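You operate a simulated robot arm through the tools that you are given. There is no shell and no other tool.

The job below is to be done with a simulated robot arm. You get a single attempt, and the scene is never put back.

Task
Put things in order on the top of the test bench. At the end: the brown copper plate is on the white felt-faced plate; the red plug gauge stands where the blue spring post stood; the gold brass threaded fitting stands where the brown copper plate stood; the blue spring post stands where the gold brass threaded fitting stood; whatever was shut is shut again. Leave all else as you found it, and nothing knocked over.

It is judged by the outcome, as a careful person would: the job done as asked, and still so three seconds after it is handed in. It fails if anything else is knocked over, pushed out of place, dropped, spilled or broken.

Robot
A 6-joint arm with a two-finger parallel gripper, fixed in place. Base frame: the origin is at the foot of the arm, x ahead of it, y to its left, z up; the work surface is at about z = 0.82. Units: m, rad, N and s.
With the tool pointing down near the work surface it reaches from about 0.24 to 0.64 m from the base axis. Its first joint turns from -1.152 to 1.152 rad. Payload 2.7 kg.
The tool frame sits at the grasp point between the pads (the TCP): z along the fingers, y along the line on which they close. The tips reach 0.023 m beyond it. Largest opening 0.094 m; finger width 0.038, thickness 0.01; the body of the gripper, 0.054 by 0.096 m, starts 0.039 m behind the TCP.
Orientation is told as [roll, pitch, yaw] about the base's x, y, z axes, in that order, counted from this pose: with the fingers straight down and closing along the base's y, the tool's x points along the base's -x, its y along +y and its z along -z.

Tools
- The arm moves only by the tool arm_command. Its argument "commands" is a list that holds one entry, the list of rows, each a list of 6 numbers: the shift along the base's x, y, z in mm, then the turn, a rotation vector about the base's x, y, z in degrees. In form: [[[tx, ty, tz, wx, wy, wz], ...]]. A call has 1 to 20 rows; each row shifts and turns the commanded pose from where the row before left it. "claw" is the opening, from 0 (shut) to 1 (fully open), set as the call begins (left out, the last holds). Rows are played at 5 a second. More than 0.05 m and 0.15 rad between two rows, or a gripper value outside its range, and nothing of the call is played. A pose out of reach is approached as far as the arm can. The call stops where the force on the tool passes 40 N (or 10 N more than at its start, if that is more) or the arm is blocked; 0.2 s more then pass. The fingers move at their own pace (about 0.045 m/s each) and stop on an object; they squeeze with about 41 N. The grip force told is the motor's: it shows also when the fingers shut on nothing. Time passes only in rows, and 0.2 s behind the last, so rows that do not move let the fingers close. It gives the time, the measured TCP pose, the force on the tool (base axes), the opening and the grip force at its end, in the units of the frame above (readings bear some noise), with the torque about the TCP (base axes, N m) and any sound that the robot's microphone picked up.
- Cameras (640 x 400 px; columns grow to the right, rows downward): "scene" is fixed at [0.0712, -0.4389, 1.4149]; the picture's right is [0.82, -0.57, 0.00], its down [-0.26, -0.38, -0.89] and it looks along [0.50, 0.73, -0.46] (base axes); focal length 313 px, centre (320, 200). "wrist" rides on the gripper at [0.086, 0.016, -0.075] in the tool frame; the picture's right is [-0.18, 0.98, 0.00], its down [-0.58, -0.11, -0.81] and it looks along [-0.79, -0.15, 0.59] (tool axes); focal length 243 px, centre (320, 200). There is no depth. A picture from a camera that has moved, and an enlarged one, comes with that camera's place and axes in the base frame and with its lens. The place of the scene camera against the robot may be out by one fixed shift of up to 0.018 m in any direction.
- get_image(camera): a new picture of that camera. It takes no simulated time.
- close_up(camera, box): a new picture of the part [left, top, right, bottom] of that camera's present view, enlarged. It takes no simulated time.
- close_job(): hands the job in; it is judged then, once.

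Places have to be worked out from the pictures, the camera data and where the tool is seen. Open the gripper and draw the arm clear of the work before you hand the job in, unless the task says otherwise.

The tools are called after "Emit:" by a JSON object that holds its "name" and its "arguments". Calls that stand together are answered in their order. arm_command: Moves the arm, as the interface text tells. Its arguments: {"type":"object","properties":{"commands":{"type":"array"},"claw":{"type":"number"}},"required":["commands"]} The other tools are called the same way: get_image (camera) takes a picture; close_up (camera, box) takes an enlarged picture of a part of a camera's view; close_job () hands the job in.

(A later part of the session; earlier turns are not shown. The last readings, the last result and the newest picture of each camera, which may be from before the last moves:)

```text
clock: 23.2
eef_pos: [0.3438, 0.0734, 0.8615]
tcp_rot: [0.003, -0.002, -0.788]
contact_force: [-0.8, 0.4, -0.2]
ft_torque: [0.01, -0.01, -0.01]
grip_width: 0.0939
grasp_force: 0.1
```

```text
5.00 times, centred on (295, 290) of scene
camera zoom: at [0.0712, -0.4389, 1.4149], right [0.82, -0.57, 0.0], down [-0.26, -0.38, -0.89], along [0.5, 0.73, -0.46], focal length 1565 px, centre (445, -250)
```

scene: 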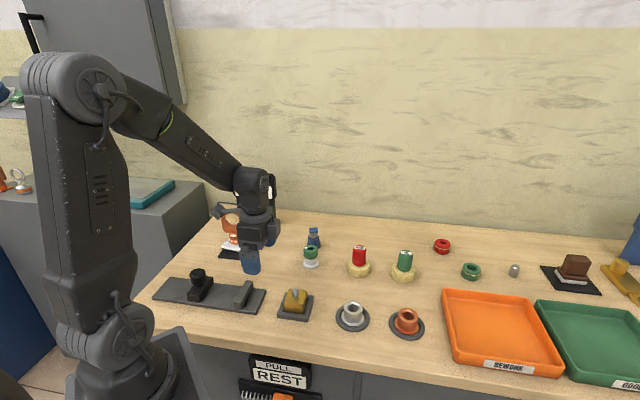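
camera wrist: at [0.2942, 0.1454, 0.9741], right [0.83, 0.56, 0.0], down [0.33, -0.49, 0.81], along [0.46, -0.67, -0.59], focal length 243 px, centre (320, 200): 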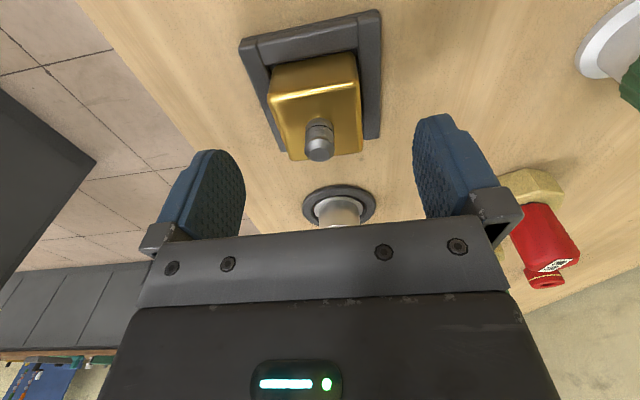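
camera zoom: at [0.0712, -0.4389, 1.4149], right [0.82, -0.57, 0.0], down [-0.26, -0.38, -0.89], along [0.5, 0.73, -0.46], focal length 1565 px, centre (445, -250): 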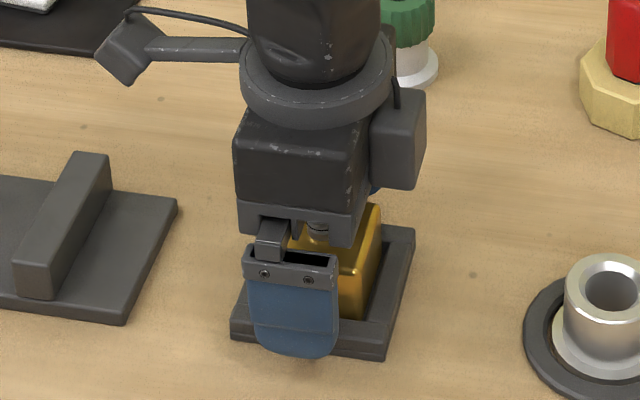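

The tips at z 0.8385 clear the tray wall, which is about 0.833. I close on the block.

Emit:
{"name": "arm_command", "arguments": {"commands": [[[0, 0, 0, 0, 0, 0], [0, 0, 0, 0, 0, 0], [0, 0, 0, 0, 0, 0], [0, 0, 0, 0, 0, 0], [0, 0, 0, 0, 0, 0]]], "claw": 0}}

Emit:
{"name": "close_up", "arguments": {"camera": "scene", "box": [250, 250, 340, 330]}}

Emit:
{"name": "get_image", "arguments": {"camera": "wrist"}}

```text
clock: 24.4
eef_pos: [0.3436, 0.0722, 0.8625]
tcp_rot: [0.002, 0.0, -0.787]
contact_force: [1.1, 0.1, -0.3]
ft_torque: [-0.03, -0.07, 0.05]
grip_width: 0.0477
grasp_force: 40.8
```

```text
5.00 times, centred on (295, 290) of scene
camera zoom: at [0.0713, -0.4388, 1.4149], right [0.82, -0.57, 0.0], down [-0.26, -0.38, -0.89], along [0.5, 0.73, -0.46], focal length 1565 px, centre (445, -250)
```

zoom: 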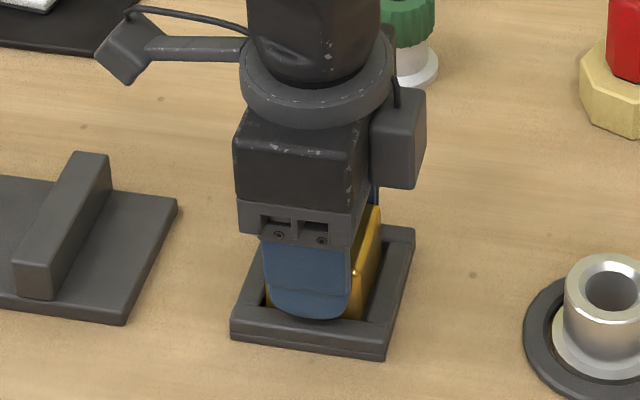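

```text
taken
camera wrist: at [0.2934, 0.1452, 0.9363], right [0.83, 0.56, 0.0], down [0.33, -0.49, 0.81], along [0.46, -0.67, -0.59], focal length 243 px, centre (320, 200)
```

wrist: 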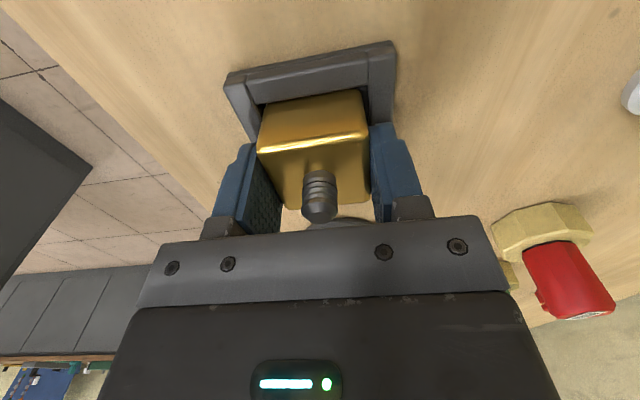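

The block is held at 47.7 mm. I lift it slowly 20 mm and see whether the tray stays down.

Emit:
{"name": "arm_command", "arguments": {"commands": [[[0, 0, 5, 0, 0, 0], [0, 0, 7, 0, 0, 0], [0, 0, 8, 0, 0, 0], [0, 0, 0, 0, 0, 0]]]}}

Emit:
{"name": "close_up", "arguments": {"camera": "scene", "box": [250, 250, 340, 330]}}

Emit:
{"name": "get_image", "arguments": {"camera": "wrist"}}

```text
clock: 25.4
eef_pos: [0.3431, 0.0729, 0.8824]
tcp_rot: [0.0, 0.0, -0.788]
contact_force: [-0.4, -1.3, 0.3]
ft_torque: [-0.02, -0.08, -0.04]
grip_width: 0.0476
grasp_force: 41.3
```

```text
5.00 times, centred on (295, 290) of scene
camera zoom: at [0.0712, -0.4389, 1.4149], right [0.82, -0.57, 0.0], down [-0.26, -0.38, -0.89], along [0.5, 0.73, -0.46], focal length 1565 px, centre (445, -250)
```

zoom: 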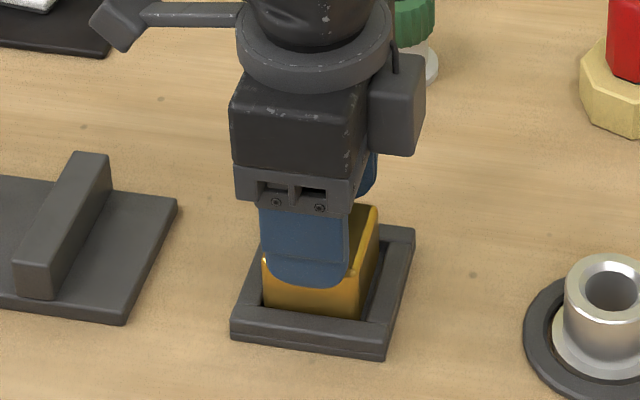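

```text
taken
camera wrist: at [0.293, 0.1451, 0.9563], right [0.83, 0.56, 0.0], down [0.33, -0.49, 0.81], along [0.46, -0.67, -0.59], focal length 243 px, centre (320, 200)
```

wrist: 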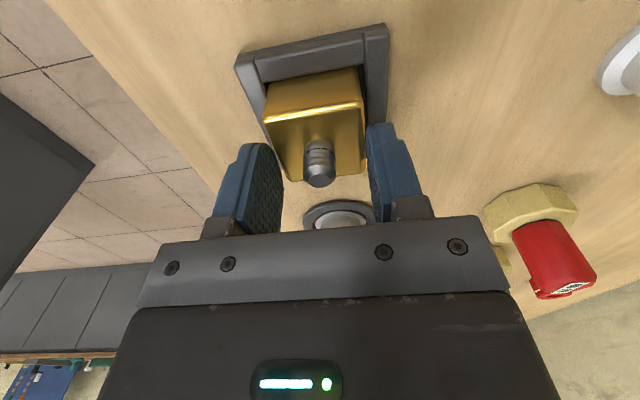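

The block did not rise: the fingers slid up its sides while the tray and block stayed put. I re-grip and lift only 2-3 mm to read how strongly it resists.

Emit:
{"name": "arm_command", "arguments": {"commands": [[[0, 0, 0, 0, 0, 0], [0, 0, 0, 0, 0, 0], [0, 0, 0, 0, 0, 0]]], "claw": 0.8}}

Emit:
{"name": "close_up", "arguments": {"camera": "wrist", "box": [230, 10, 400, 200]}}

Emit:
{"name": "close_up", "arguments": {"camera": "scene", "box": [265, 275, 325, 330]}}

```text
clock: 26.2
eef_pos: [0.3427, 0.0731, 0.8823]
tcp_rot: [0.001, 0.0, -0.787]
contact_force: [0.5, -0.3, 0.2]
ft_torque: [0.0, -0.02, 0.01]
grip_width: 0.0752
grasp_force: 0.1
```

```text
2.11 times, centred on (315, 105) of wrist
camera zoom: at [0.2931, 0.1451, 0.9563], right [0.83, 0.56, 0.0], down [0.33, -0.49, 0.81], along [0.46, -0.67, -0.59], focal length 511 px, centre (330, 400)
```

zoom: 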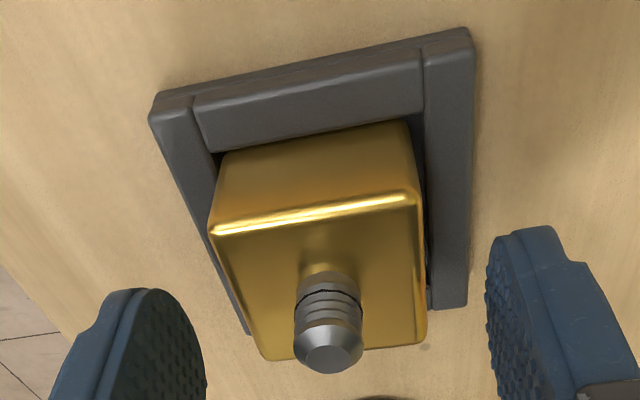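

```text
7.27 times, centred on (295, 302) of scene
camera zoom: at [0.0712, -0.4389, 1.4149], right [0.82, -0.57, 0.0], down [-0.26, -0.38, -0.89], along [0.5, 0.73, -0.46], focal length 2277 px, centre (502, -546)
```

zoom: 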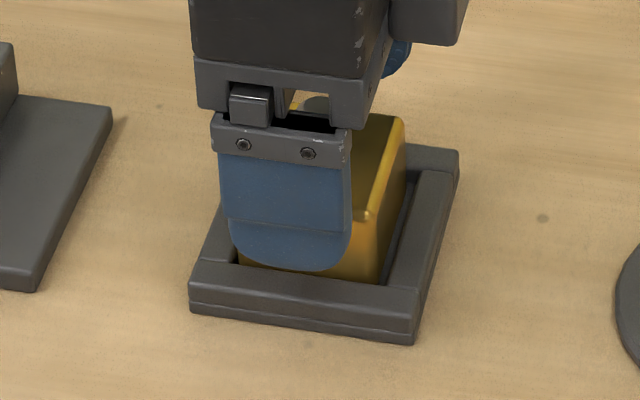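

The block and tray look undisturbed. I go back down to about z 0.861, grip, and then lift 2 mm to read the load.

Emit:
{"name": "arm_command", "arguments": {"commands": [[[1, 0, -11, 0, 0, 0], [0, 0, -10, 0, 0, 0], [0, 0, 0, 0, 0, 0]]], "claw": 0.8}}

Emit:
{"name": "arm_command", "arguments": {"commands": [[[0, 0, 0, 0, 0, 0], [0, 0, 0, 0, 0, 0], [0, 0, 0, 0, 0, 0], [0, 0, 0, 0, 0, 0]]], "claw": 0}}

Emit:
{"name": "arm_command", "arguments": {"commands": [[[0, 0, 1, 0, 0, 0], [0, 0, 0, 0, 0, 0]]]}}

Emit:
{"name": "arm_command", "arguments": {"commands": [[[0, 0, 1, 0, 0, 0], [0, 0, 0, 0, 0, 0]]]}}

```text
clock: 27.0
eef_pos: [0.3433, 0.0727, 0.8607]
tcp_rot: [0.001, -0.002, -0.787]
contact_force: [0.6, -0.2, 0.3]
ft_torque: [0.01, 0.0, -0.02]
grip_width: 0.0752
grasp_force: 0.0
```

```text
clock: 28.0
eef_pos: [0.3427, 0.0732, 0.86]
tcp_rot: [0.001, -0.002, -0.786]
contact_force: [-0.4, -0.9, 0.5]
ft_torque: [0.02, 0.02, 0.01]
grip_width: 0.048
grasp_force: 40.4
```

```text
clock: 28.6
eef_pos: [0.344, 0.0725, 0.8618]
tcp_rot: [0.0, -0.002, -0.787]
contact_force: [0.4, -1.0, 0.0]
ft_torque: [-0.02, 0.01, -0.01]
grip_width: 0.0475
grasp_force: 40.8
```

```text
clock: 29.2
eef_pos: [0.344, 0.0731, 0.8627]
tcp_rot: [0.0, -0.002, -0.788]
contact_force: [-0.4, -0.7, -0.7]
ft_torque: [0.01, -0.03, 0.01]
grip_width: 0.0478
grasp_force: 40.6
```

Lifting showed no resistance at all and the fingers simply slid, so the polished sides give no hold. The threaded stud (about 14 mm across, top near z 0.881) should. I open, rise so the tips are just above the block top, and close on the stud.

Emit:
{"name": "arm_command", "arguments": {"commands": [[[0, 0, 0, 0, 0, 0], [0, 0, 0, 0, 0, 0], [0, 0, 12, 0, 0, 0], [0, 0, 12, 0, 0, 0], [0, 0, 0, 0, 0, 0]]], "claw": 0.8}}

Emit:
{"name": "get_image", "arguments": {"camera": "wrist"}}

Emit:
{"name": "close_up", "arguments": {"camera": "scene", "box": [265, 265, 325, 320]}}

```text
clock: 30.4
eef_pos: [0.3435, 0.0736, 0.8871]
tcp_rot: [0.002, 0.0, -0.787]
contact_force: [-1.1, 0.2, 0.5]
ft_torque: [0.03, -0.02, -0.01]
grip_width: 0.0752
grasp_force: 0.0
```

```text
taken
camera wrist: at [0.2938, 0.1453, 0.9613], right [0.83, 0.56, 0.0], down [0.33, -0.49, 0.81], along [0.46, -0.67, -0.59], focal length 243 px, centre (320, 200)
```

wrist: 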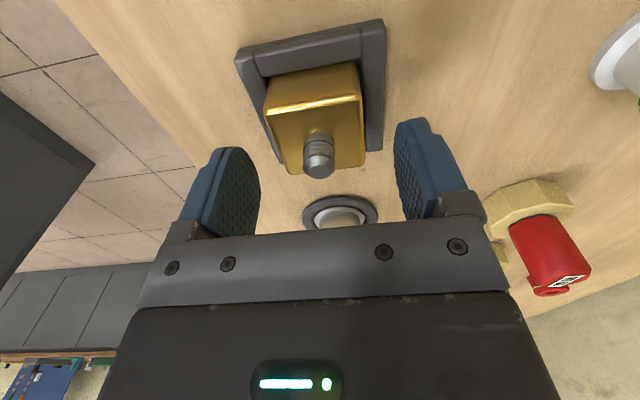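

```text
7.27 times, centred on (295, 292) of scene
camera zoom: at [0.0712, -0.4389, 1.4149], right [0.82, -0.57, 0.0], down [-0.26, -0.38, -0.89], along [0.5, 0.73, -0.46], focal length 2277 px, centre (502, -473)
```

zoom: 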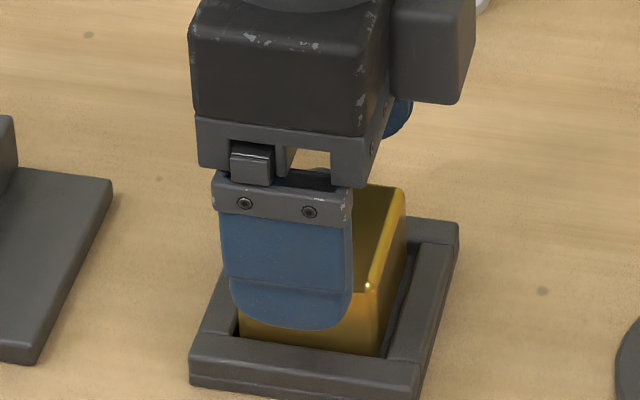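

The stud is centred between the fingers, with the tips at z 0.864 just above the block. I close on the stud.

Emit:
{"name": "arm_command", "arguments": {"commands": [[[0, 0, -1, 0, 0, 0], [0, 0, 0, 0, 0, 0], [0, 0, 0, 0, 0, 0], [0, 0, 0, 0, 0, 0], [0, 0, 0, 0, 0, 0], [0, 0, 0, 0, 0, 0]]], "claw": 0}}

Emit:
{"name": "arm_command", "arguments": {"commands": [[[0, 0, 1.5, 0, 0, 0], [0, 0, 0, 0, 0, 0]]]}}

Emit:
{"name": "arm_command", "arguments": {"commands": [[[0, 0, 2.5, 0, 0, 0], [0, 0, 0, 0, 0, 0]]]}}

Emit:
{"name": "get_image", "arguments": {"camera": "wrist"}}

Emit:
{"name": "close_up", "arguments": {"camera": "scene", "box": [265, 265, 325, 320]}}

```text
clock: 31.8
eef_pos: [0.3438, 0.0735, 0.8856]
tcp_rot: [0.003, -0.002, -0.787]
contact_force: [0.3, -0.1, -0.6]
ft_torque: [-0.02, 0.01, 0.02]
grip_width: 0.0199
grasp_force: 40.9
```

```text
clock: 32.4
eef_pos: [0.3437, 0.0731, 0.887]
tcp_rot: [-0.001, -0.002, -0.788]
contact_force: [0.1, -0.1, 0.3]
ft_torque: [-0.04, -0.01, 0.05]
grip_width: 0.0196
grasp_force: 41.5
```

```text
clock: 33.0
eef_pos: [0.3437, 0.0738, 0.8894]
tcp_rot: [0.002, 0.0, -0.788]
contact_force: [0.4, 0.2, -2.7]
ft_torque: [0.0, 0.01, 0.01]
grip_width: 0.0194
grasp_force: 41.5
```

```text
taken
camera wrist: at [0.294, 0.1457, 0.9641], right [0.83, 0.56, 0.0], down [0.33, -0.49, 0.81], along [0.46, -0.67, -0.59], focal length 243 px, centre (320, 200)
```

wrist: 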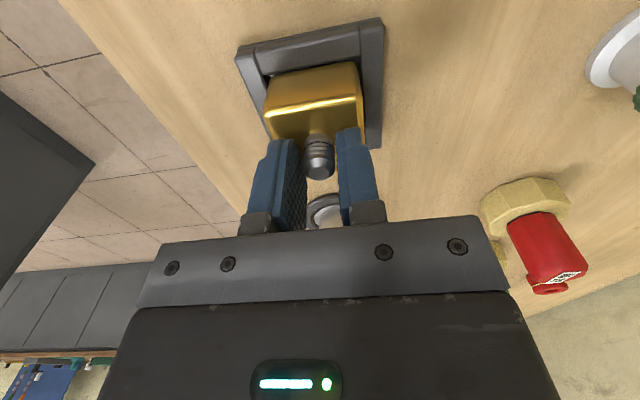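

```text
7.27 times, centred on (295, 292) of scene
camera zoom: at [0.0713, -0.4388, 1.4149], right [0.82, -0.57, 0.0], down [-0.26, -0.38, -0.89], along [0.5, 0.73, -0.46], focal length 2277 px, centre (502, -473)
```

zoom: 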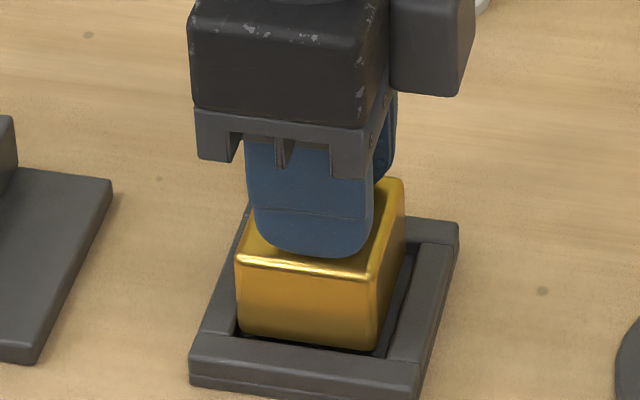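

The block is now rising with the stud: the load is about 2.7 N and the block's bottom edge shows above the tray wall. I lift further.

Emit:
{"name": "arm_command", "arguments": {"commands": [[[0, 0, 6, 0, 0, 0], [0, 0, 10, 0, 0, 0], [0, 0, 15, 0, 0, 0], [0, 0, 20, 0, 0, 0], [0, 0, 0, 0, 0, 0]]]}}

Emit:
{"name": "get_image", "arguments": {"camera": "wrist"}}

Emit:
{"name": "close_up", "arguments": {"camera": "scene", "box": [245, 235, 335, 325]}}

```text
clock: 34.2
eef_pos: [0.3426, 0.0731, 0.9411]
tcp_rot: [-0.001, 0.0, -0.788]
contact_force: [-0.5, 0.7, -3.0]
ft_torque: [0.01, -0.02, 0.01]
grip_width: 0.0197
grasp_force: 41.2
```

```text
taken
camera wrist: at [0.2938, 0.1452, 1.0152], right [0.83, 0.56, 0.0], down [0.33, -0.49, 0.81], along [0.46, -0.67, -0.59], focal length 243 px, centre (320, 200)
```

wrist: 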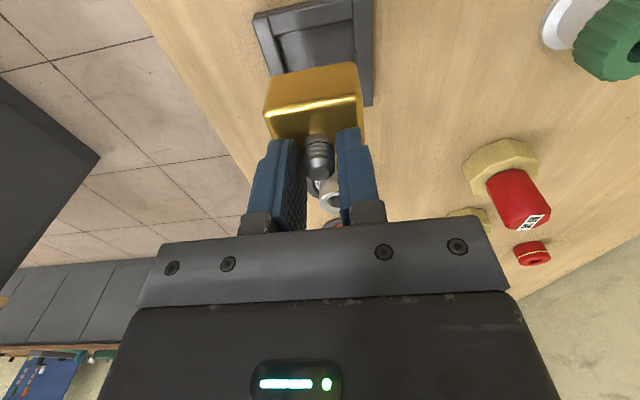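

```text
4.44 times, centred on (290, 280) of scene
camera zoom: at [0.0713, -0.4388, 1.4149], right [0.82, -0.57, 0.0], down [-0.26, -0.38, -0.89], along [0.5, 0.73, -0.46], focal length 1392 px, centre (453, -156)
```

zoom: 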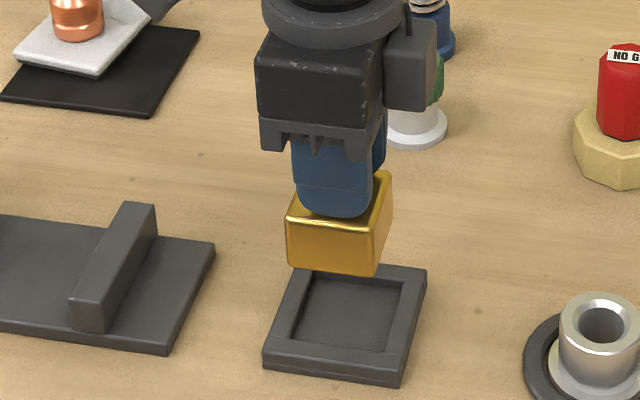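

The gold fitting is clear and the tray stayed in place. I carry it to where the copper plate stood, (0.369, 0.2255).

Emit:
{"name": "arm_command", "arguments": {"commands": [[[6.5, 38, 0, 0, 0, 0], [6.5, 38, 0, 0, 0, 0], [6.5, 38, 0, 0, 0, 0], [6.5, 38, 0, 0, 0, 0], [0, 0, -20, 0, 0, 0], [0, 0, -20, 0, 0, 0], [0, 0, 0, 0, 0, 0], [0, 0, 0, 0, 0, 0]]]}}

Emit:
{"name": "close_up", "arguments": {"camera": "scene", "box": [230, 220, 330, 300]}}

Emit:
{"name": "get_image", "arguments": {"camera": "wrist"}}

```text
clock: 36.0
eef_pos: [0.3694, 0.2242, 0.9005]
tcp_rot: [0.0, -0.002, -0.788]
contact_force: [-0.7, 0.8, -3.2]
ft_torque: [0.02, -0.03, -0.02]
grip_width: 0.0196
grasp_force: 41.2
```

```text
5.00 times, centred on (280, 260) of scene
camera zoom: at [0.0713, -0.4388, 1.4149], right [0.82, -0.57, 0.0], down [-0.26, -0.38, -0.89], along [0.5, 0.73, -0.46], focal length 1565 px, centre (520, -100)
```

zoom: 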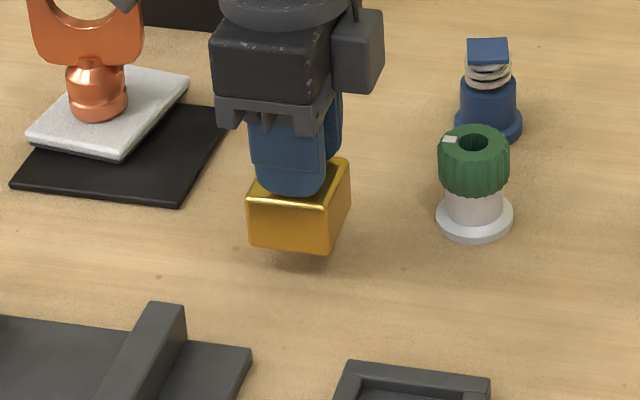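

```text
taken
camera wrist: at [0.32, 0.297, 0.9748], right [0.83, 0.56, 0.0], down [0.33, -0.49, 0.81], along [0.46, -0.67, -0.59], focal length 243 px, centre (320, 200)
```

wrist: 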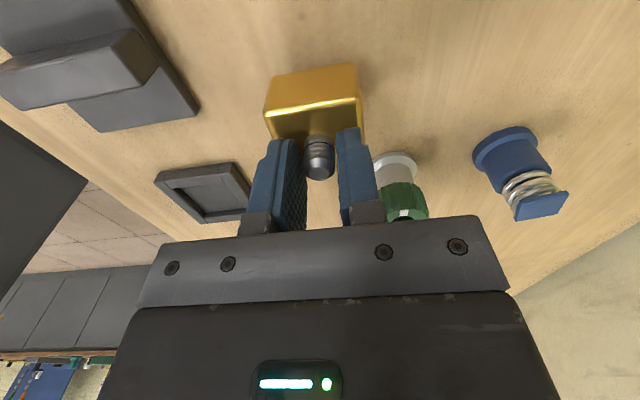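

It hangs about 15 mm above the bench at the right place. I lower it stepwise, watching the force.

Emit:
{"name": "arm_command", "arguments": {"commands": [[[0, 1, -7, 0, 0, 0], [0, 0, -5, 0, 0, 0], [0, 0, 0, 0, 0, 0]]]}}

Emit:
{"name": "arm_command", "arguments": {"commands": [[[0, 0, -3, 0, 0, 0], [0, 0, 0, 0, 0, 0]]]}}

Emit:
{"name": "arm_command", "arguments": {"commands": [[[0, 0, -1.5, 0, 0, 0], [0, 0, 0, 0, 0, 0]]]}}

Emit:
{"name": "close_up", "arguments": {"camera": "scene", "box": [230, 220, 330, 300]}}

```text
clock: 36.8
eef_pos: [0.3704, 0.2261, 0.8883]
tcp_rot: [0.0, -0.002, -0.787]
contact_force: [-0.1, 0.1, -3.4]
ft_torque: [-0.01, 0.02, 0.0]
grip_width: 0.0195
grasp_force: 40.6
```

```text
clock: 37.4
eef_pos: [0.3691, 0.2269, 0.8854]
tcp_rot: [0.003, -0.002, -0.787]
contact_force: [-0.4, 0.2, -2.4]
ft_torque: [-0.02, -0.03, 0.01]
grip_width: 0.0199
grasp_force: 40.4
```

```text
clock: 38.0
eef_pos: [0.3693, 0.2261, 0.8846]
tcp_rot: [0.001, 0.0, -0.789]
contact_force: [-1.4, 0.0, -2.6]
ft_torque: [0.01, 0.02, 0.0]
grip_width: 0.0198
grasp_force: 41.1
```

```text
5.00 times, centred on (280, 260) of scene
camera zoom: at [0.0713, -0.4388, 1.4149], right [0.82, -0.57, 0.0], down [-0.26, -0.38, -0.89], along [0.5, 0.73, -0.46], focal length 1565 px, centre (520, -100)
```

zoom: 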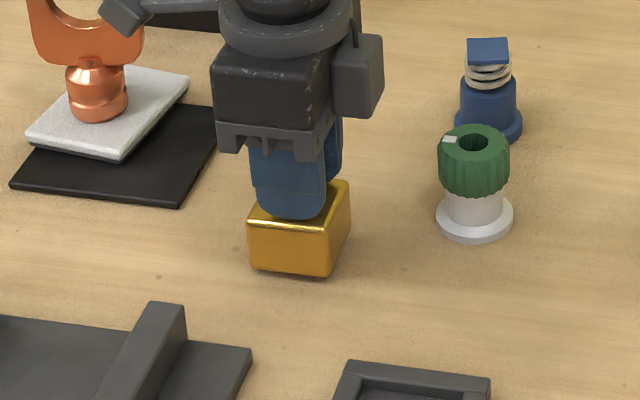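

Still hanging, with only a thin shadow gap left. I continue in 1.5 mm steps.

Emit:
{"name": "arm_command", "arguments": {"commands": [[[0, 0, -1.5, 0, 0, 0], [0, 0, 0, 0, 0, 0]]]}}

Emit:
{"name": "arm_command", "arguments": {"commands": [[[0, 0, -1.5, 0, 0, 0], [0, 0, 0, 0, 0, 0]]]}}

```text
clock: 38.6
eef_pos: [0.3702, 0.226, 0.8827]
tcp_rot: [0.001, -0.003, -0.787]
contact_force: [0.0, 0.0, -2.8]
ft_torque: [-0.03, -0.02, 0.01]
grip_width: 0.0199
grasp_force: 40.9
```

```text
clock: 39.2
eef_pos: [0.3688, 0.2261, 0.8813]
tcp_rot: [0.001, -0.002, -0.787]
contact_force: [0.2, -0.2, -3.6]
ft_torque: [-0.01, -0.01, 0.0]
grip_width: 0.0197
grasp_force: 41.0
```

Emit:
{"name": "arm_command", "arguments": {"commands": [[[0, 0, -1.5, 0, 0, 0], [0, 0, 0, 0, 0, 0]]]}}

Emit:
{"name": "close_up", "arguments": {"camera": "scene", "box": [250, 240, 310, 290]}}

```text
clock: 39.8
eef_pos: [0.3706, 0.2265, 0.8812]
tcp_rot: [0.002, -0.002, -0.786]
contact_force: [-0.9, -0.4, -2.1]
ft_torque: [-0.01, 0.0, 0.02]
grip_width: 0.0196
grasp_force: 40.8
```

```text
8.00 times, centred on (280, 265) of scene
camera zoom: at [0.0712, -0.4388, 1.4149], right [0.82, -0.57, 0.0], down [-0.26, -0.38, -0.89], along [0.5, 0.73, -0.46], focal length 2505 px, centre (640, -320)
```

zoom: 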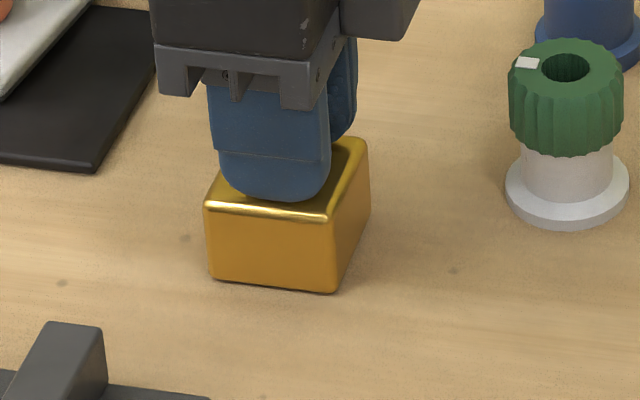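

Very close to the bench now. I make two more 1 mm steps.

Emit:
{"name": "arm_command", "arguments": {"commands": [[[0, 0, -1, 0, 0, 0], [0, 0, 0, 0, 0, 0]]]}}

Emit:
{"name": "arm_command", "arguments": {"commands": [[[0, 0, -1, 0, 0, 0], [0, 0, 0, 0, 0, 0]]]}}

```text
clock: 40.4
eef_pos: [0.3696, 0.226, 0.8782]
tcp_rot: [0.001, -0.002, -0.788]
contact_force: [-3.5, -2.3, 10.3]
ft_torque: [0.01, 0.14, 0.06]
grip_width: 0.0198
grasp_force: 40.6
```

```text
clock: 41.0
eef_pos: [0.3692, 0.2261, 0.88]
tcp_rot: [0.003, -0.001, -0.787]
contact_force: [-6.9, -4.5, 29.5]
ft_torque: [0.04, 0.29, 0.03]
grip_width: 0.0198
grasp_force: 41.0
```

It touched down, and the last step pressed to 29 N. I back up 1.5 mm, then release.

Emit:
{"name": "arm_command", "arguments": {"commands": [[[0, 0, 1.4, 0, 0, 0], [0, 0, 0, 0, 0, 0]]]}}

```text
clock: 41.6
eef_pos: [0.3699, 0.2264, 0.8805]
tcp_rot: [0.002, -0.003, -0.788]
contact_force: [-5.0, 0.6, 18.1]
ft_torque: [0.02, 0.05, 0.01]
grip_width: 0.0195
grasp_force: 41.0
```

Emit:
{"name": "arm_command", "arguments": {"commands": [[[0, 0, 1.4, 0, 0, 0], [0, 0, 0, 0, 0, 0]]]}}

```text
clock: 42.2
eef_pos: [0.3689, 0.2259, 0.8797]
tcp_rot: [0.0, -0.003, -0.785]
contact_force: [0.4, 0.1, -1.8]
ft_torque: [0.03, -0.08, 0.01]
grip_width: 0.0196
grasp_force: 41.0
```

The load is light and the block is on or within a fraction of a millimetre of the bench. I open and rise.

Emit:
{"name": "arm_command", "arguments": {"commands": [[[0, 0, 0, 0, 0, 0], [0, 0, 0, 0, 0, 0], [0, 0, 0, 0, 0, 0], [0, 0, 0, 0, 0, 0], [0, 0, 30, 0, 0, 0], [0, 0, 40, 0, 0, 0], [0, 0, 40, 0, 0, 0], [0, 0, 0, 0, 0, 0]]], "claw": 0.8}}

Emit:
{"name": "get_image", "arguments": {"camera": "scene"}}

Emit:
{"name": "close_up", "arguments": {"camera": "scene", "box": [220, 210, 340, 310]}}

Emit:
{"name": "get_image", "arguments": {"camera": "wrist"}}

```text
clock: 44.0
eef_pos: [0.3702, 0.2242, 0.9905]
tcp_rot: [0.001, -0.001, -0.788]
contact_force: [0.2, -0.3, -0.3]
ft_torque: [0.02, 0.0, 0.01]
grip_width: 0.0752
grasp_force: 0.1
```

```text
taken
```

scene: 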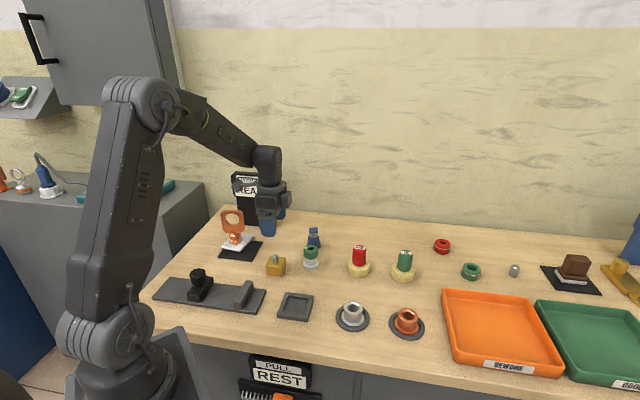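

```text
4.00 times, centred on (280, 260) of scene
camera zoom: at [0.0712, -0.4389, 1.4149], right [0.82, -0.57, 0.0], down [-0.26, -0.38, -0.89], along [0.5, 0.73, -0.46], focal length 1252 px, centre (480, -40)
```

zoom: 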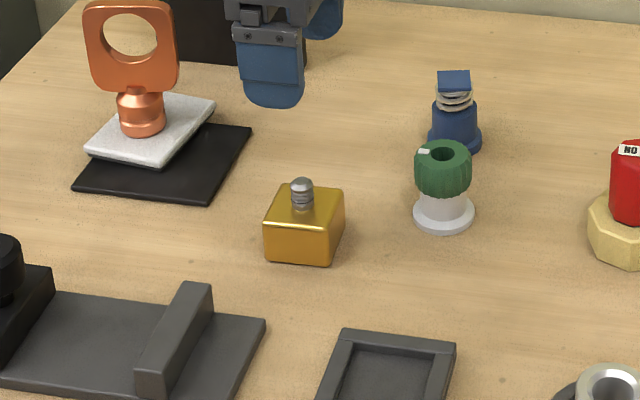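

```text
taken
camera wrist: at [0.3207, 0.2973, 1.0653], right [0.83, 0.56, 0.0], down [0.33, -0.49, 0.81], along [0.46, -0.67, -0.59], focal length 243 px, centre (320, 200)
```

wrist: 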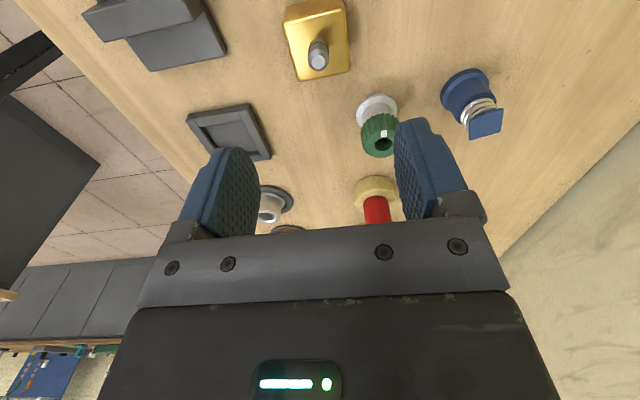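

The gold fitting stands where the copper plate stood. Next is the blue spring post near (0.523, 0.266). I turn to yaw -20 deg and move to look at it closer, keeping away from the sign.

Emit:
{"name": "arm_command", "arguments": {"commands": [[[22, 24, 0, 0, 0, 8], [22, 24, 0, 0, 0, 8], [22, 24, 0, 0, 0, 8], [0, 0, -20, 0, 0, 0], [0, 0, 0, 0, 0, 0]]], "claw": 1}}

Emit:
{"name": "get_image", "arguments": {"camera": "wrist"}}

Emit:
{"name": "close_up", "arguments": {"camera": "wrist", "box": [250, 20, 400, 200]}}

Emit:
{"name": "close_up", "arguments": {"camera": "scene", "box": [290, 215, 340, 275]}}

```text
clock: 45.2
eef_pos: [0.4353, 0.2978, 0.9708]
tcp_rot: [0.001, -0.002, -0.368]
contact_force: [-0.6, 0.6, -0.1]
ft_torque: [0.0, -0.01, -0.01]
grip_width: 0.0937
grasp_force: 0.0
```

```text
taken
camera wrist: at [0.3608, 0.3436, 1.0449], right [0.52, 0.85, 0.0], down [0.5, -0.31, 0.81], along [0.69, -0.42, -0.59], focal length 243 px, centre (320, 200)
```

wrist: 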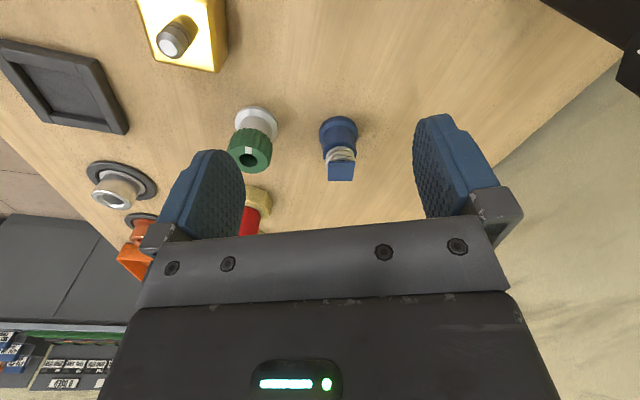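

```text
2.22 times, centred on (325, 110) of wrist
camera zoom: at [0.3608, 0.3436, 1.0449], right [0.52, 0.85, 0.0], down [0.5, -0.31, 0.81], along [0.69, -0.42, -0.59], focal length 539 px, centre (309, 400)
```

zoom: 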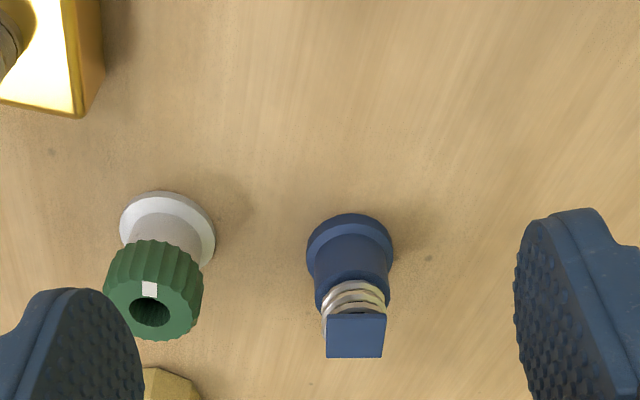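

```text
6.67 times, centred on (315, 245) of scene
camera zoom: at [0.0712, -0.4388, 1.4149], right [0.82, -0.57, 0.0], down [-0.26, -0.38, -0.89], along [0.5, 0.73, -0.46], focal length 2087 px, centre (353, -100)
```

zoom: 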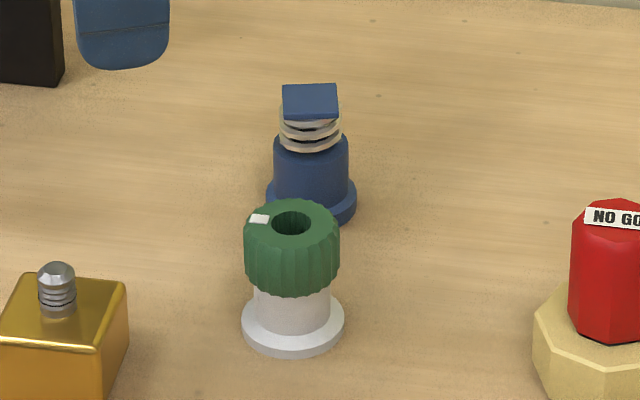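

The cap's sides line up with about yaw -32 deg, and the post's base is near (0.521, 0.267). I turn to that yaw and hover over the post for a closer alignment check.

Emit:
{"name": "arm_command", "arguments": {"commands": [[[28, -10, 0, 0, 0, -5.5], [29, -10, 0, 0, 0, -5.5], [29, -11, 0, 0, 0, 0], [0, 0, -30, 0, 0, 0], [0, 0, 0, 0, 0, 0]]]}}

Emit:
{"name": "get_image", "arguments": {"camera": "wrist"}}

Emit:
{"name": "close_up", "arguments": {"camera": "wrist", "box": [240, 40, 400, 210]}}

Emit:
{"name": "close_up", "arguments": {"camera": "scene", "box": [270, 180, 360, 270]}}

```text
clock: 46.4
eef_pos: [0.5215, 0.2678, 0.9395]
tcp_rot: [0.002, -0.001, -0.56]
contact_force: [-0.5, 0.5, -0.3]
ft_torque: [-0.03, -0.03, -0.02]
grip_width: 0.094
grasp_force: 0.0
```

```text
taken
camera wrist: at [0.4562, 0.3268, 1.015], right [0.68, 0.74, 0.0], down [0.43, -0.4, 0.81], along [0.59, -0.55, -0.59], focal length 243 px, centre (320, 200)
```

wrist: 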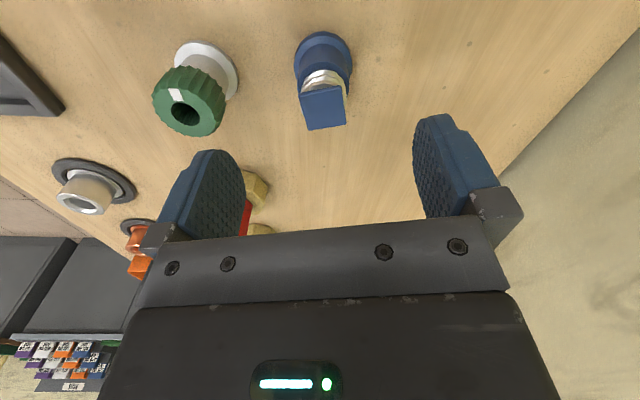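

```text
2.35 times, centred on (320, 125) of wrist
camera zoom: at [0.4562, 0.3268, 1.015], right [0.68, 0.74, 0.0], down [0.43, -0.4, 0.81], along [0.59, -0.55, -0.59], focal length 571 px, centre (320, 376)
```

zoom: 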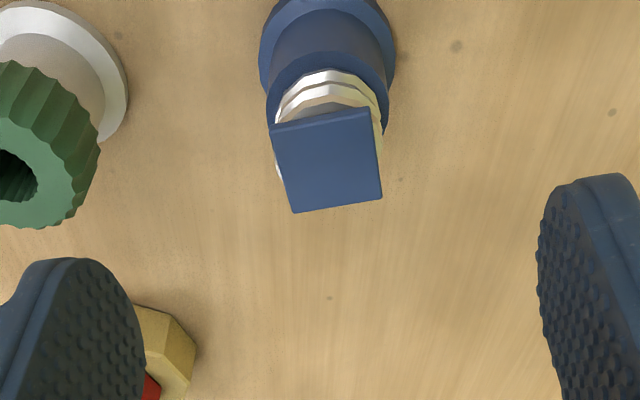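

```text
4.44 times, centred on (315, 225) of scene
camera zoom: at [0.0712, -0.4389, 1.4149], right [0.82, -0.57, 0.0], down [-0.26, -0.38, -0.89], along [0.5, 0.73, -0.46], focal length 1392 px, centre (342, 89)
```

zoom: 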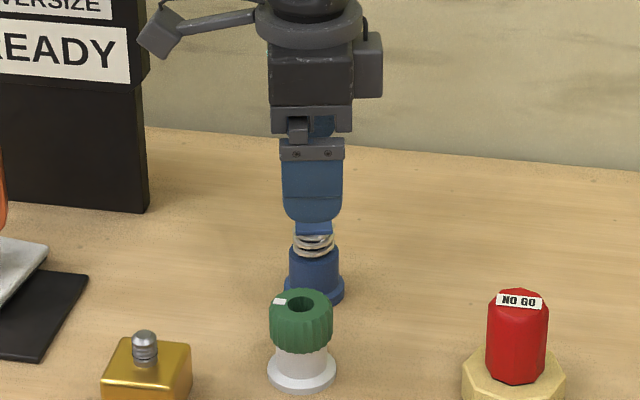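

Both wrist views put the post's axis at (0.5185, 0.272), with its body about 36 mm wide up to z 0.85 and the cap top near 0.887. I shift over it, narrow the opening to stay clear of the green knob, and descend partway.

Emit:
{"name": "arm_command", "arguments": {"commands": [[[-3, 4, 0, 0, 0, 0], [0, 0, -15, 0, 0, 0], [0, 0, -20, 0, 0, 0], [0, 0, -15, 0, 0, 0], [0, 0, 0, 0, 0, 0]]], "claw": 0.72}}

Emit:
{"name": "get_image", "arguments": {"camera": "wrist"}}

Emit:
{"name": "close_up", "arguments": {"camera": "scene", "box": [270, 190, 360, 280]}}

```text
clock: 47.6
eef_pos: [0.5183, 0.2705, 0.8901]
tcp_rot: [0.002, -0.002, -0.56]
contact_force: [-0.3, 1.2, -0.1]
ft_torque: [0.02, 0.01, 0.02]
grip_width: 0.0675
grasp_force: 0.1
```

```text
taken
camera wrist: at [0.4538, 0.3305, 0.9643], right [0.68, 0.74, 0.0], down [0.43, -0.4, 0.81], along [0.59, -0.55, -0.59], focal length 243 px, centre (320, 200)
```

wrist: 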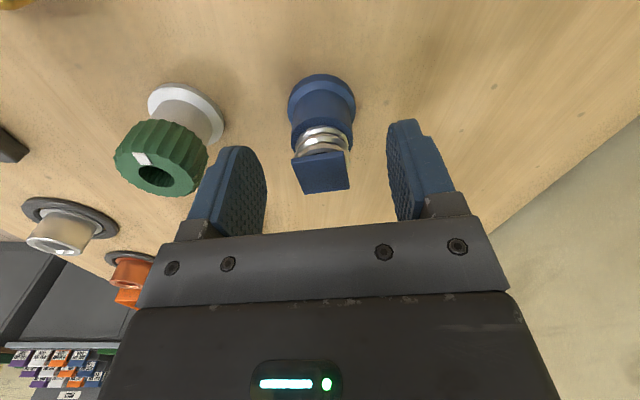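

```text
4.44 times, centred on (315, 235) of scene
camera zoom: at [0.0712, -0.4389, 1.4149], right [0.82, -0.57, 0.0], down [-0.26, -0.38, -0.89], along [0.5, 0.73, -0.46], focal length 1392 px, centre (342, 44)
```

zoom: 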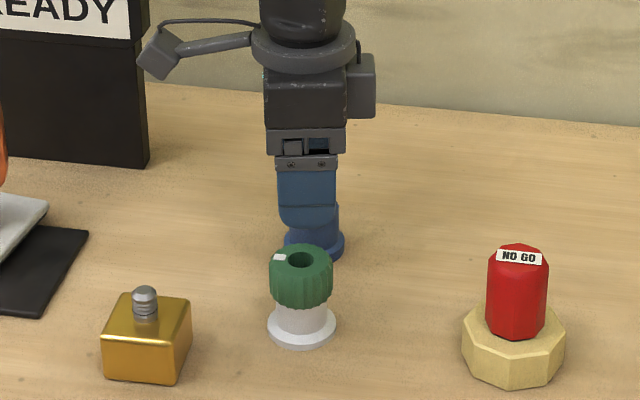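

The scene view shows the finger about 5 mm off along the forward direction, and the flange's back edge in the wrist view agrees. That puts the post at about (0.523, 0.2675). I correct and descend to z 0.857.

Emit:
{"name": "arm_command", "arguments": {"commands": [[[4.5, -3, 0, 0, 0, 0], [0, 0, 0, 0, 0, 0]]]}}

Emit:
{"name": "get_image", "arguments": {"camera": "wrist"}}

Emit:
{"name": "close_up", "arguments": {"camera": "scene", "box": [270, 190, 360, 280]}}

```text
clock: 48.2
eef_pos: [0.5238, 0.2677, 0.8898]
tcp_rot: [-0.001, -0.004, -0.561]
contact_force: [0.0, -0.3, 0.0]
ft_torque: [0.02, 0.0, 0.02]
grip_width: 0.0678
grasp_force: 0.1
```

```text
taken
camera wrist: at [0.4582, 0.3274, 0.9646], right [0.68, 0.74, 0.0], down [0.43, -0.4, 0.81], along [0.59, -0.55, -0.59], focal length 243 px, centre (320, 200)
```

wrist: 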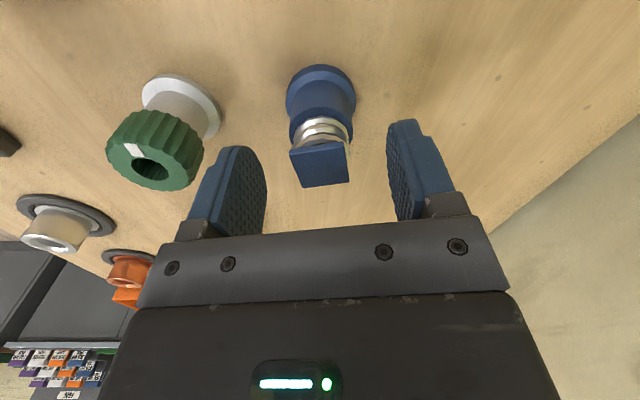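

```text
4.44 times, centred on (315, 235) of scene
camera zoom: at [0.0712, -0.4389, 1.4149], right [0.82, -0.57, 0.0], down [-0.26, -0.38, -0.89], along [0.5, 0.73, -0.46], focal length 1392 px, centre (342, 44)
```

zoom: 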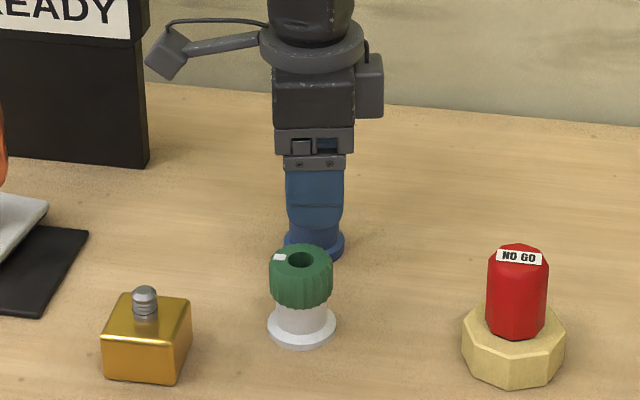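

The finger now lines up with the post in both views, and the green knob is clear. I descend to z about 0.857.

Emit:
{"name": "arm_command", "arguments": {"commands": [[[0, 0, -17, 0, 0, 0], [0, 0, -16, 0, 0, 0], [0, 0, 0, 0, 0, 0]]]}}

Emit:
{"name": "get_image", "arguments": {"camera": "wrist"}}

Emit:
{"name": "close_up", "arguments": {"camera": "scene", "box": [280, 210, 350, 275]}}

```text
clock: 49.0
eef_pos: [0.523, 0.2681, 0.8576]
tcp_rot: [0.002, -0.002, -0.56]
contact_force: [0.2, 0.0, 0.3]
ft_torque: [-0.01, 0.01, 0.02]
grip_width: 0.0678
grasp_force: 0.0
```

```text
taken
camera wrist: at [0.4582, 0.3278, 0.9313], right [0.68, 0.74, 0.0], down [0.43, -0.4, 0.81], along [0.59, -0.55, -0.59], focal length 243 px, centre (320, 200)
```

wrist: 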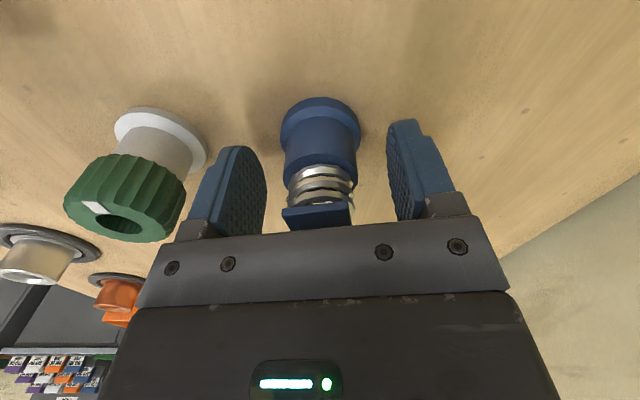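

```text
6.15 times, centred on (315, 242) of scene
camera zoom: at [0.0712, -0.4389, 1.4149], right [0.82, -0.57, 0.0], down [-0.26, -0.38, -0.89], along [0.5, 0.73, -0.46], focal length 1927 px, centre (351, -62)
```

zoom: 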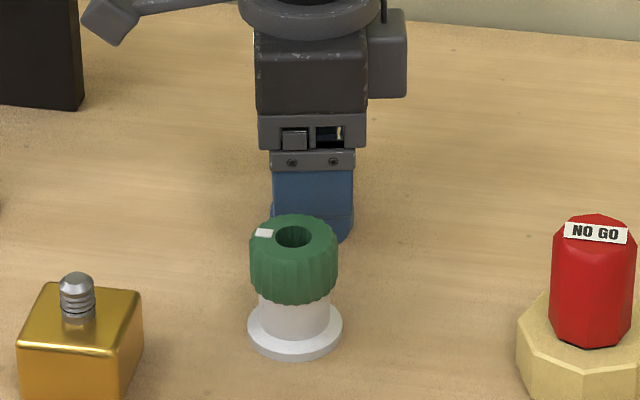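

The post body sits between the pads. I close on it.

Emit:
{"name": "arm_command", "arguments": {"commands": [[[0, 0, 0, 0, 0, 0], [0, 0, 0, 0, 0, 0], [0, 0, 0, 0, 0, 0], [0, 0, 0, 0, 0, 0]]], "claw": 0}}

Emit:
{"name": "arm_command", "arguments": {"commands": [[[0, 0, 2, 0, 0, 0], [0, 0, 4, 0, 0, 0], [0, 0, 0, 0, 0, 0]]]}}

Emit:
{"name": "get_image", "arguments": {"camera": "wrist"}}

```text
clock: 50.0
eef_pos: [0.5228, 0.2693, 0.8565]
tcp_rot: [-0.001, -0.003, -0.56]
contact_force: [0.6, 0.3, -0.2]
ft_torque: [0.01, 0.01, 0.0]
grip_width: 0.0404
grasp_force: 40.9
```

```text
clock: 50.8
eef_pos: [0.5226, 0.2681, 0.8638]
tcp_rot: [0.002, -0.003, -0.561]
contact_force: [0.7, -0.4, -0.8]
ft_torque: [0.02, -0.01, 0.02]
grip_width: 0.0407
grasp_force: 40.5
```

```text
taken
camera wrist: at [0.4581, 0.3276, 0.9379], right [0.68, 0.74, 0.0], down [0.43, -0.4, 0.81], along [0.59, -0.55, -0.59], focal length 243 px, centre (320, 200)
```

wrist: 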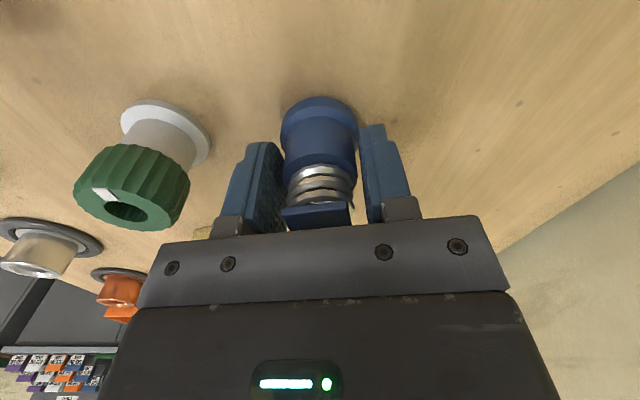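

The post appears to rise with the gripper. I lift further and check in both cameras.

Emit:
{"name": "arm_command", "arguments": {"commands": [[[0, 0, 10, 0, 0, 0], [0, 0, 20, 0, 0, 0], [0, 0, 30, 0, 0, 0], [0, 0, 0, 0, 0, 0]]]}}

Emit:
{"name": "get_image", "arguments": {"camera": "wrist"}}

Emit:
{"name": "close_up", "arguments": {"camera": "scene", "box": [270, 170, 370, 280]}}

```text
clock: 51.8
eef_pos: [0.5234, 0.2687, 0.9228]
tcp_rot: [0.003, -0.001, -0.561]
contact_force: [-0.4, -0.7, -0.1]
ft_torque: [-0.01, -0.03, -0.01]
grip_width: 0.0404
grasp_force: 41.2
```

```text
taken
camera wrist: at [0.4579, 0.3279, 0.9984], right [0.68, 0.74, 0.0], down [0.43, -0.4, 0.81], along [0.59, -0.55, -0.59], focal length 243 px, centre (320, 200)
```

wrist: 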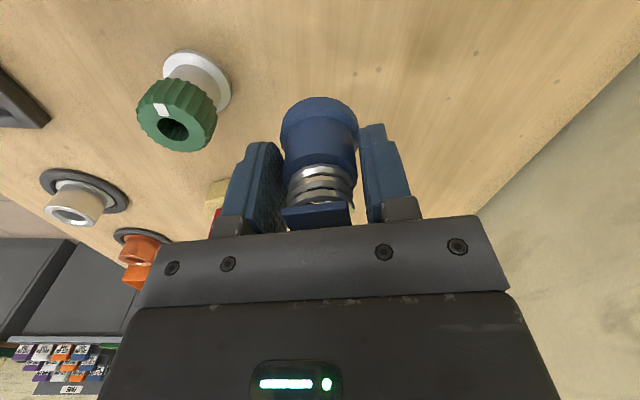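

```text
3.64 times, centred on (320, 225) of scene
camera zoom: at [0.0712, -0.4388, 1.4149], right [0.82, -0.57, 0.0], down [-0.26, -0.38, -0.89], along [0.5, 0.73, -0.46], focal length 1138 px, centre (320, 109)
```

zoom: 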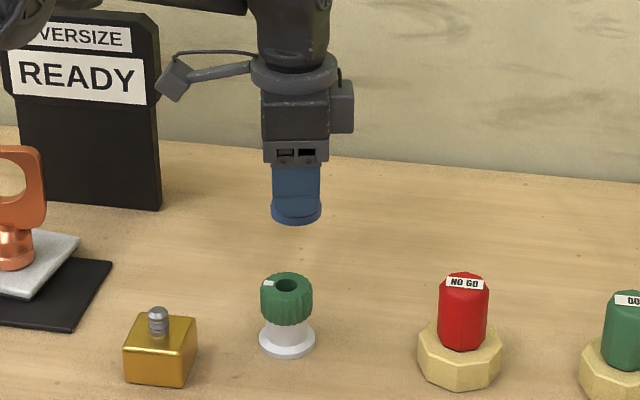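

The post is held well, with its axis about 1 mm forward of the grasp point. I raise it over the green knob's height and carry it to above the empty tray at (0.343, 0.074).

Emit:
{"name": "arm_command", "arguments": {"commands": [[[0, 0, 30, 0, 0, 0], [0, 0, 30, 0, 0, 0], [-30, -32.4, 0, 0, 0, 0], [-30, -32.4, 0, 0, 0, 0], [-30, -32.4, 0, 0, 0, 0], [-30, -32.4, 0, 0, 0, 0], [-30, -32.4, 0, 0, 0, 0], [-30, -32.4, 0, 0, 0, 0], [0, 0, -30, 0, 0, 0], [0, 0, -30, 0, 0, 0], [0, 0, 0, 0, 0, 0], [0, 0, 0, 0, 0, 0]]]}}

Emit:
{"name": "get_image", "arguments": {"camera": "wrist"}}

Emit:
{"name": "close_up", "arguments": {"camera": "scene", "box": [240, 220, 350, 330]}}

```text
clock: 54.4
eef_pos: [0.344, 0.0744, 0.9228]
tcp_rot: [0.0, -0.002, -0.559]
contact_force: [0.7, -0.9, -0.8]
ft_torque: [0.01, -0.01, 0.01]
grip_width: 0.0404
grasp_force: 40.7
```

```text
taken
camera wrist: at [0.2787, 0.1322, 0.9973], right [0.68, 0.74, 0.0], down [0.43, -0.4, 0.81], along [0.59, -0.55, -0.59], focal length 243 px, centre (320, 200)
```

wrist: 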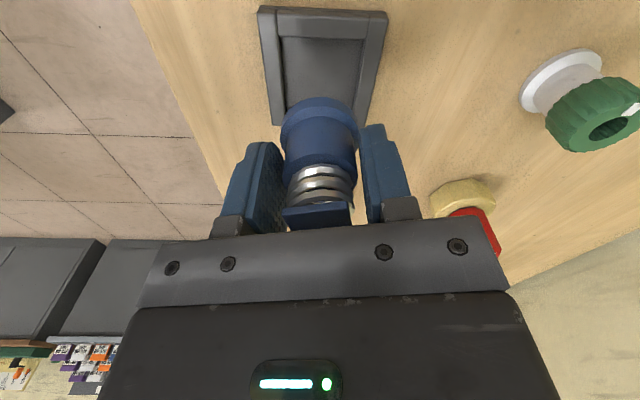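

```text
3.64 times, centred on (295, 275) of scene
camera zoom: at [0.0712, -0.4389, 1.4149], right [0.82, -0.57, 0.0], down [-0.26, -0.38, -0.89], along [0.5, 0.73, -0.46], focal length 1138 px, centre (411, -73)
```

zoom: 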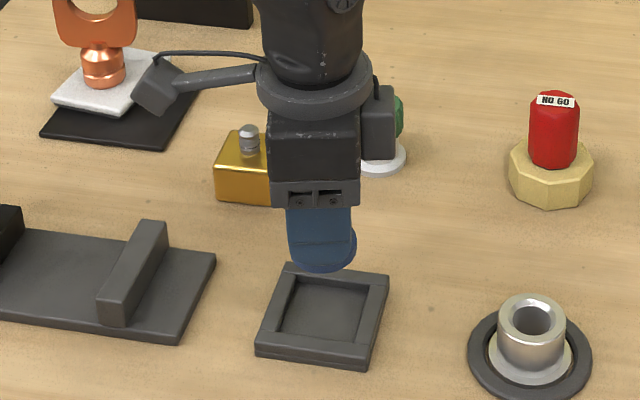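

The tray is centred under the post in the wrist view. I lower to just above the tray rim and check again.

Emit:
{"name": "arm_command", "arguments": {"commands": [[[-1, 0, -20, 0, 0, 0], [0, 0, -15, 0, 0, 0], [0, 0, -11, 0, 0, 0], [0, 0, 0, 0, 0, 0]]]}}

Emit:
{"name": "close_up", "arguments": {"camera": "wrist", "box": [220, 20, 420, 230]}}

Emit:
{"name": "close_up", "arguments": {"camera": "scene", "box": [260, 260, 330, 330]}}

```text
clock: 55.4
eef_pos: [0.3409, 0.0733, 0.877]
tcp_rot: [0.002, -0.002, -0.561]
contact_force: [0.3, 0.3, -0.6]
ft_torque: [-0.03, 0.01, 0.0]
grip_width: 0.0406
grasp_force: 41.3
```

```text
1.90 times, centred on (320, 125) of wrist
camera zoom: at [0.277, 0.1327, 0.9516], right [0.68, 0.74, 0.0], down [0.43, -0.4, 0.81], along [0.59, -0.55, -0.59], focal length 462 px, centre (320, 343)
```

zoom: 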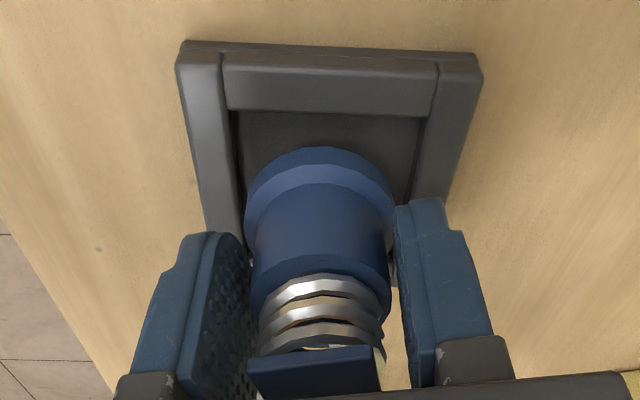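

```text
5.71 times, centred on (295, 295) of scene
camera zoom: at [0.0712, -0.4389, 1.4149], right [0.82, -0.57, 0.0], down [-0.26, -0.38, -0.89], along [0.5, 0.73, -0.46], focal length 1789 px, centre (463, -343)
```

zoom: 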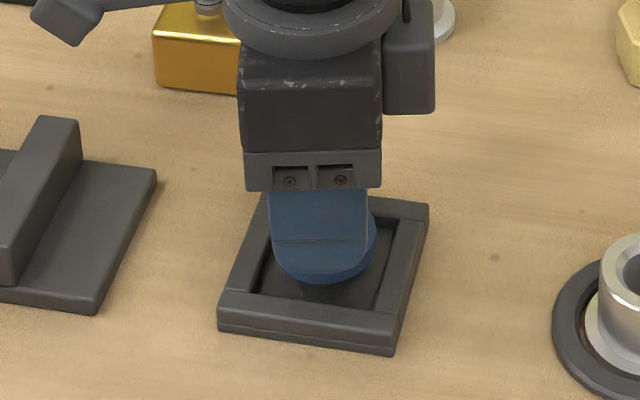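

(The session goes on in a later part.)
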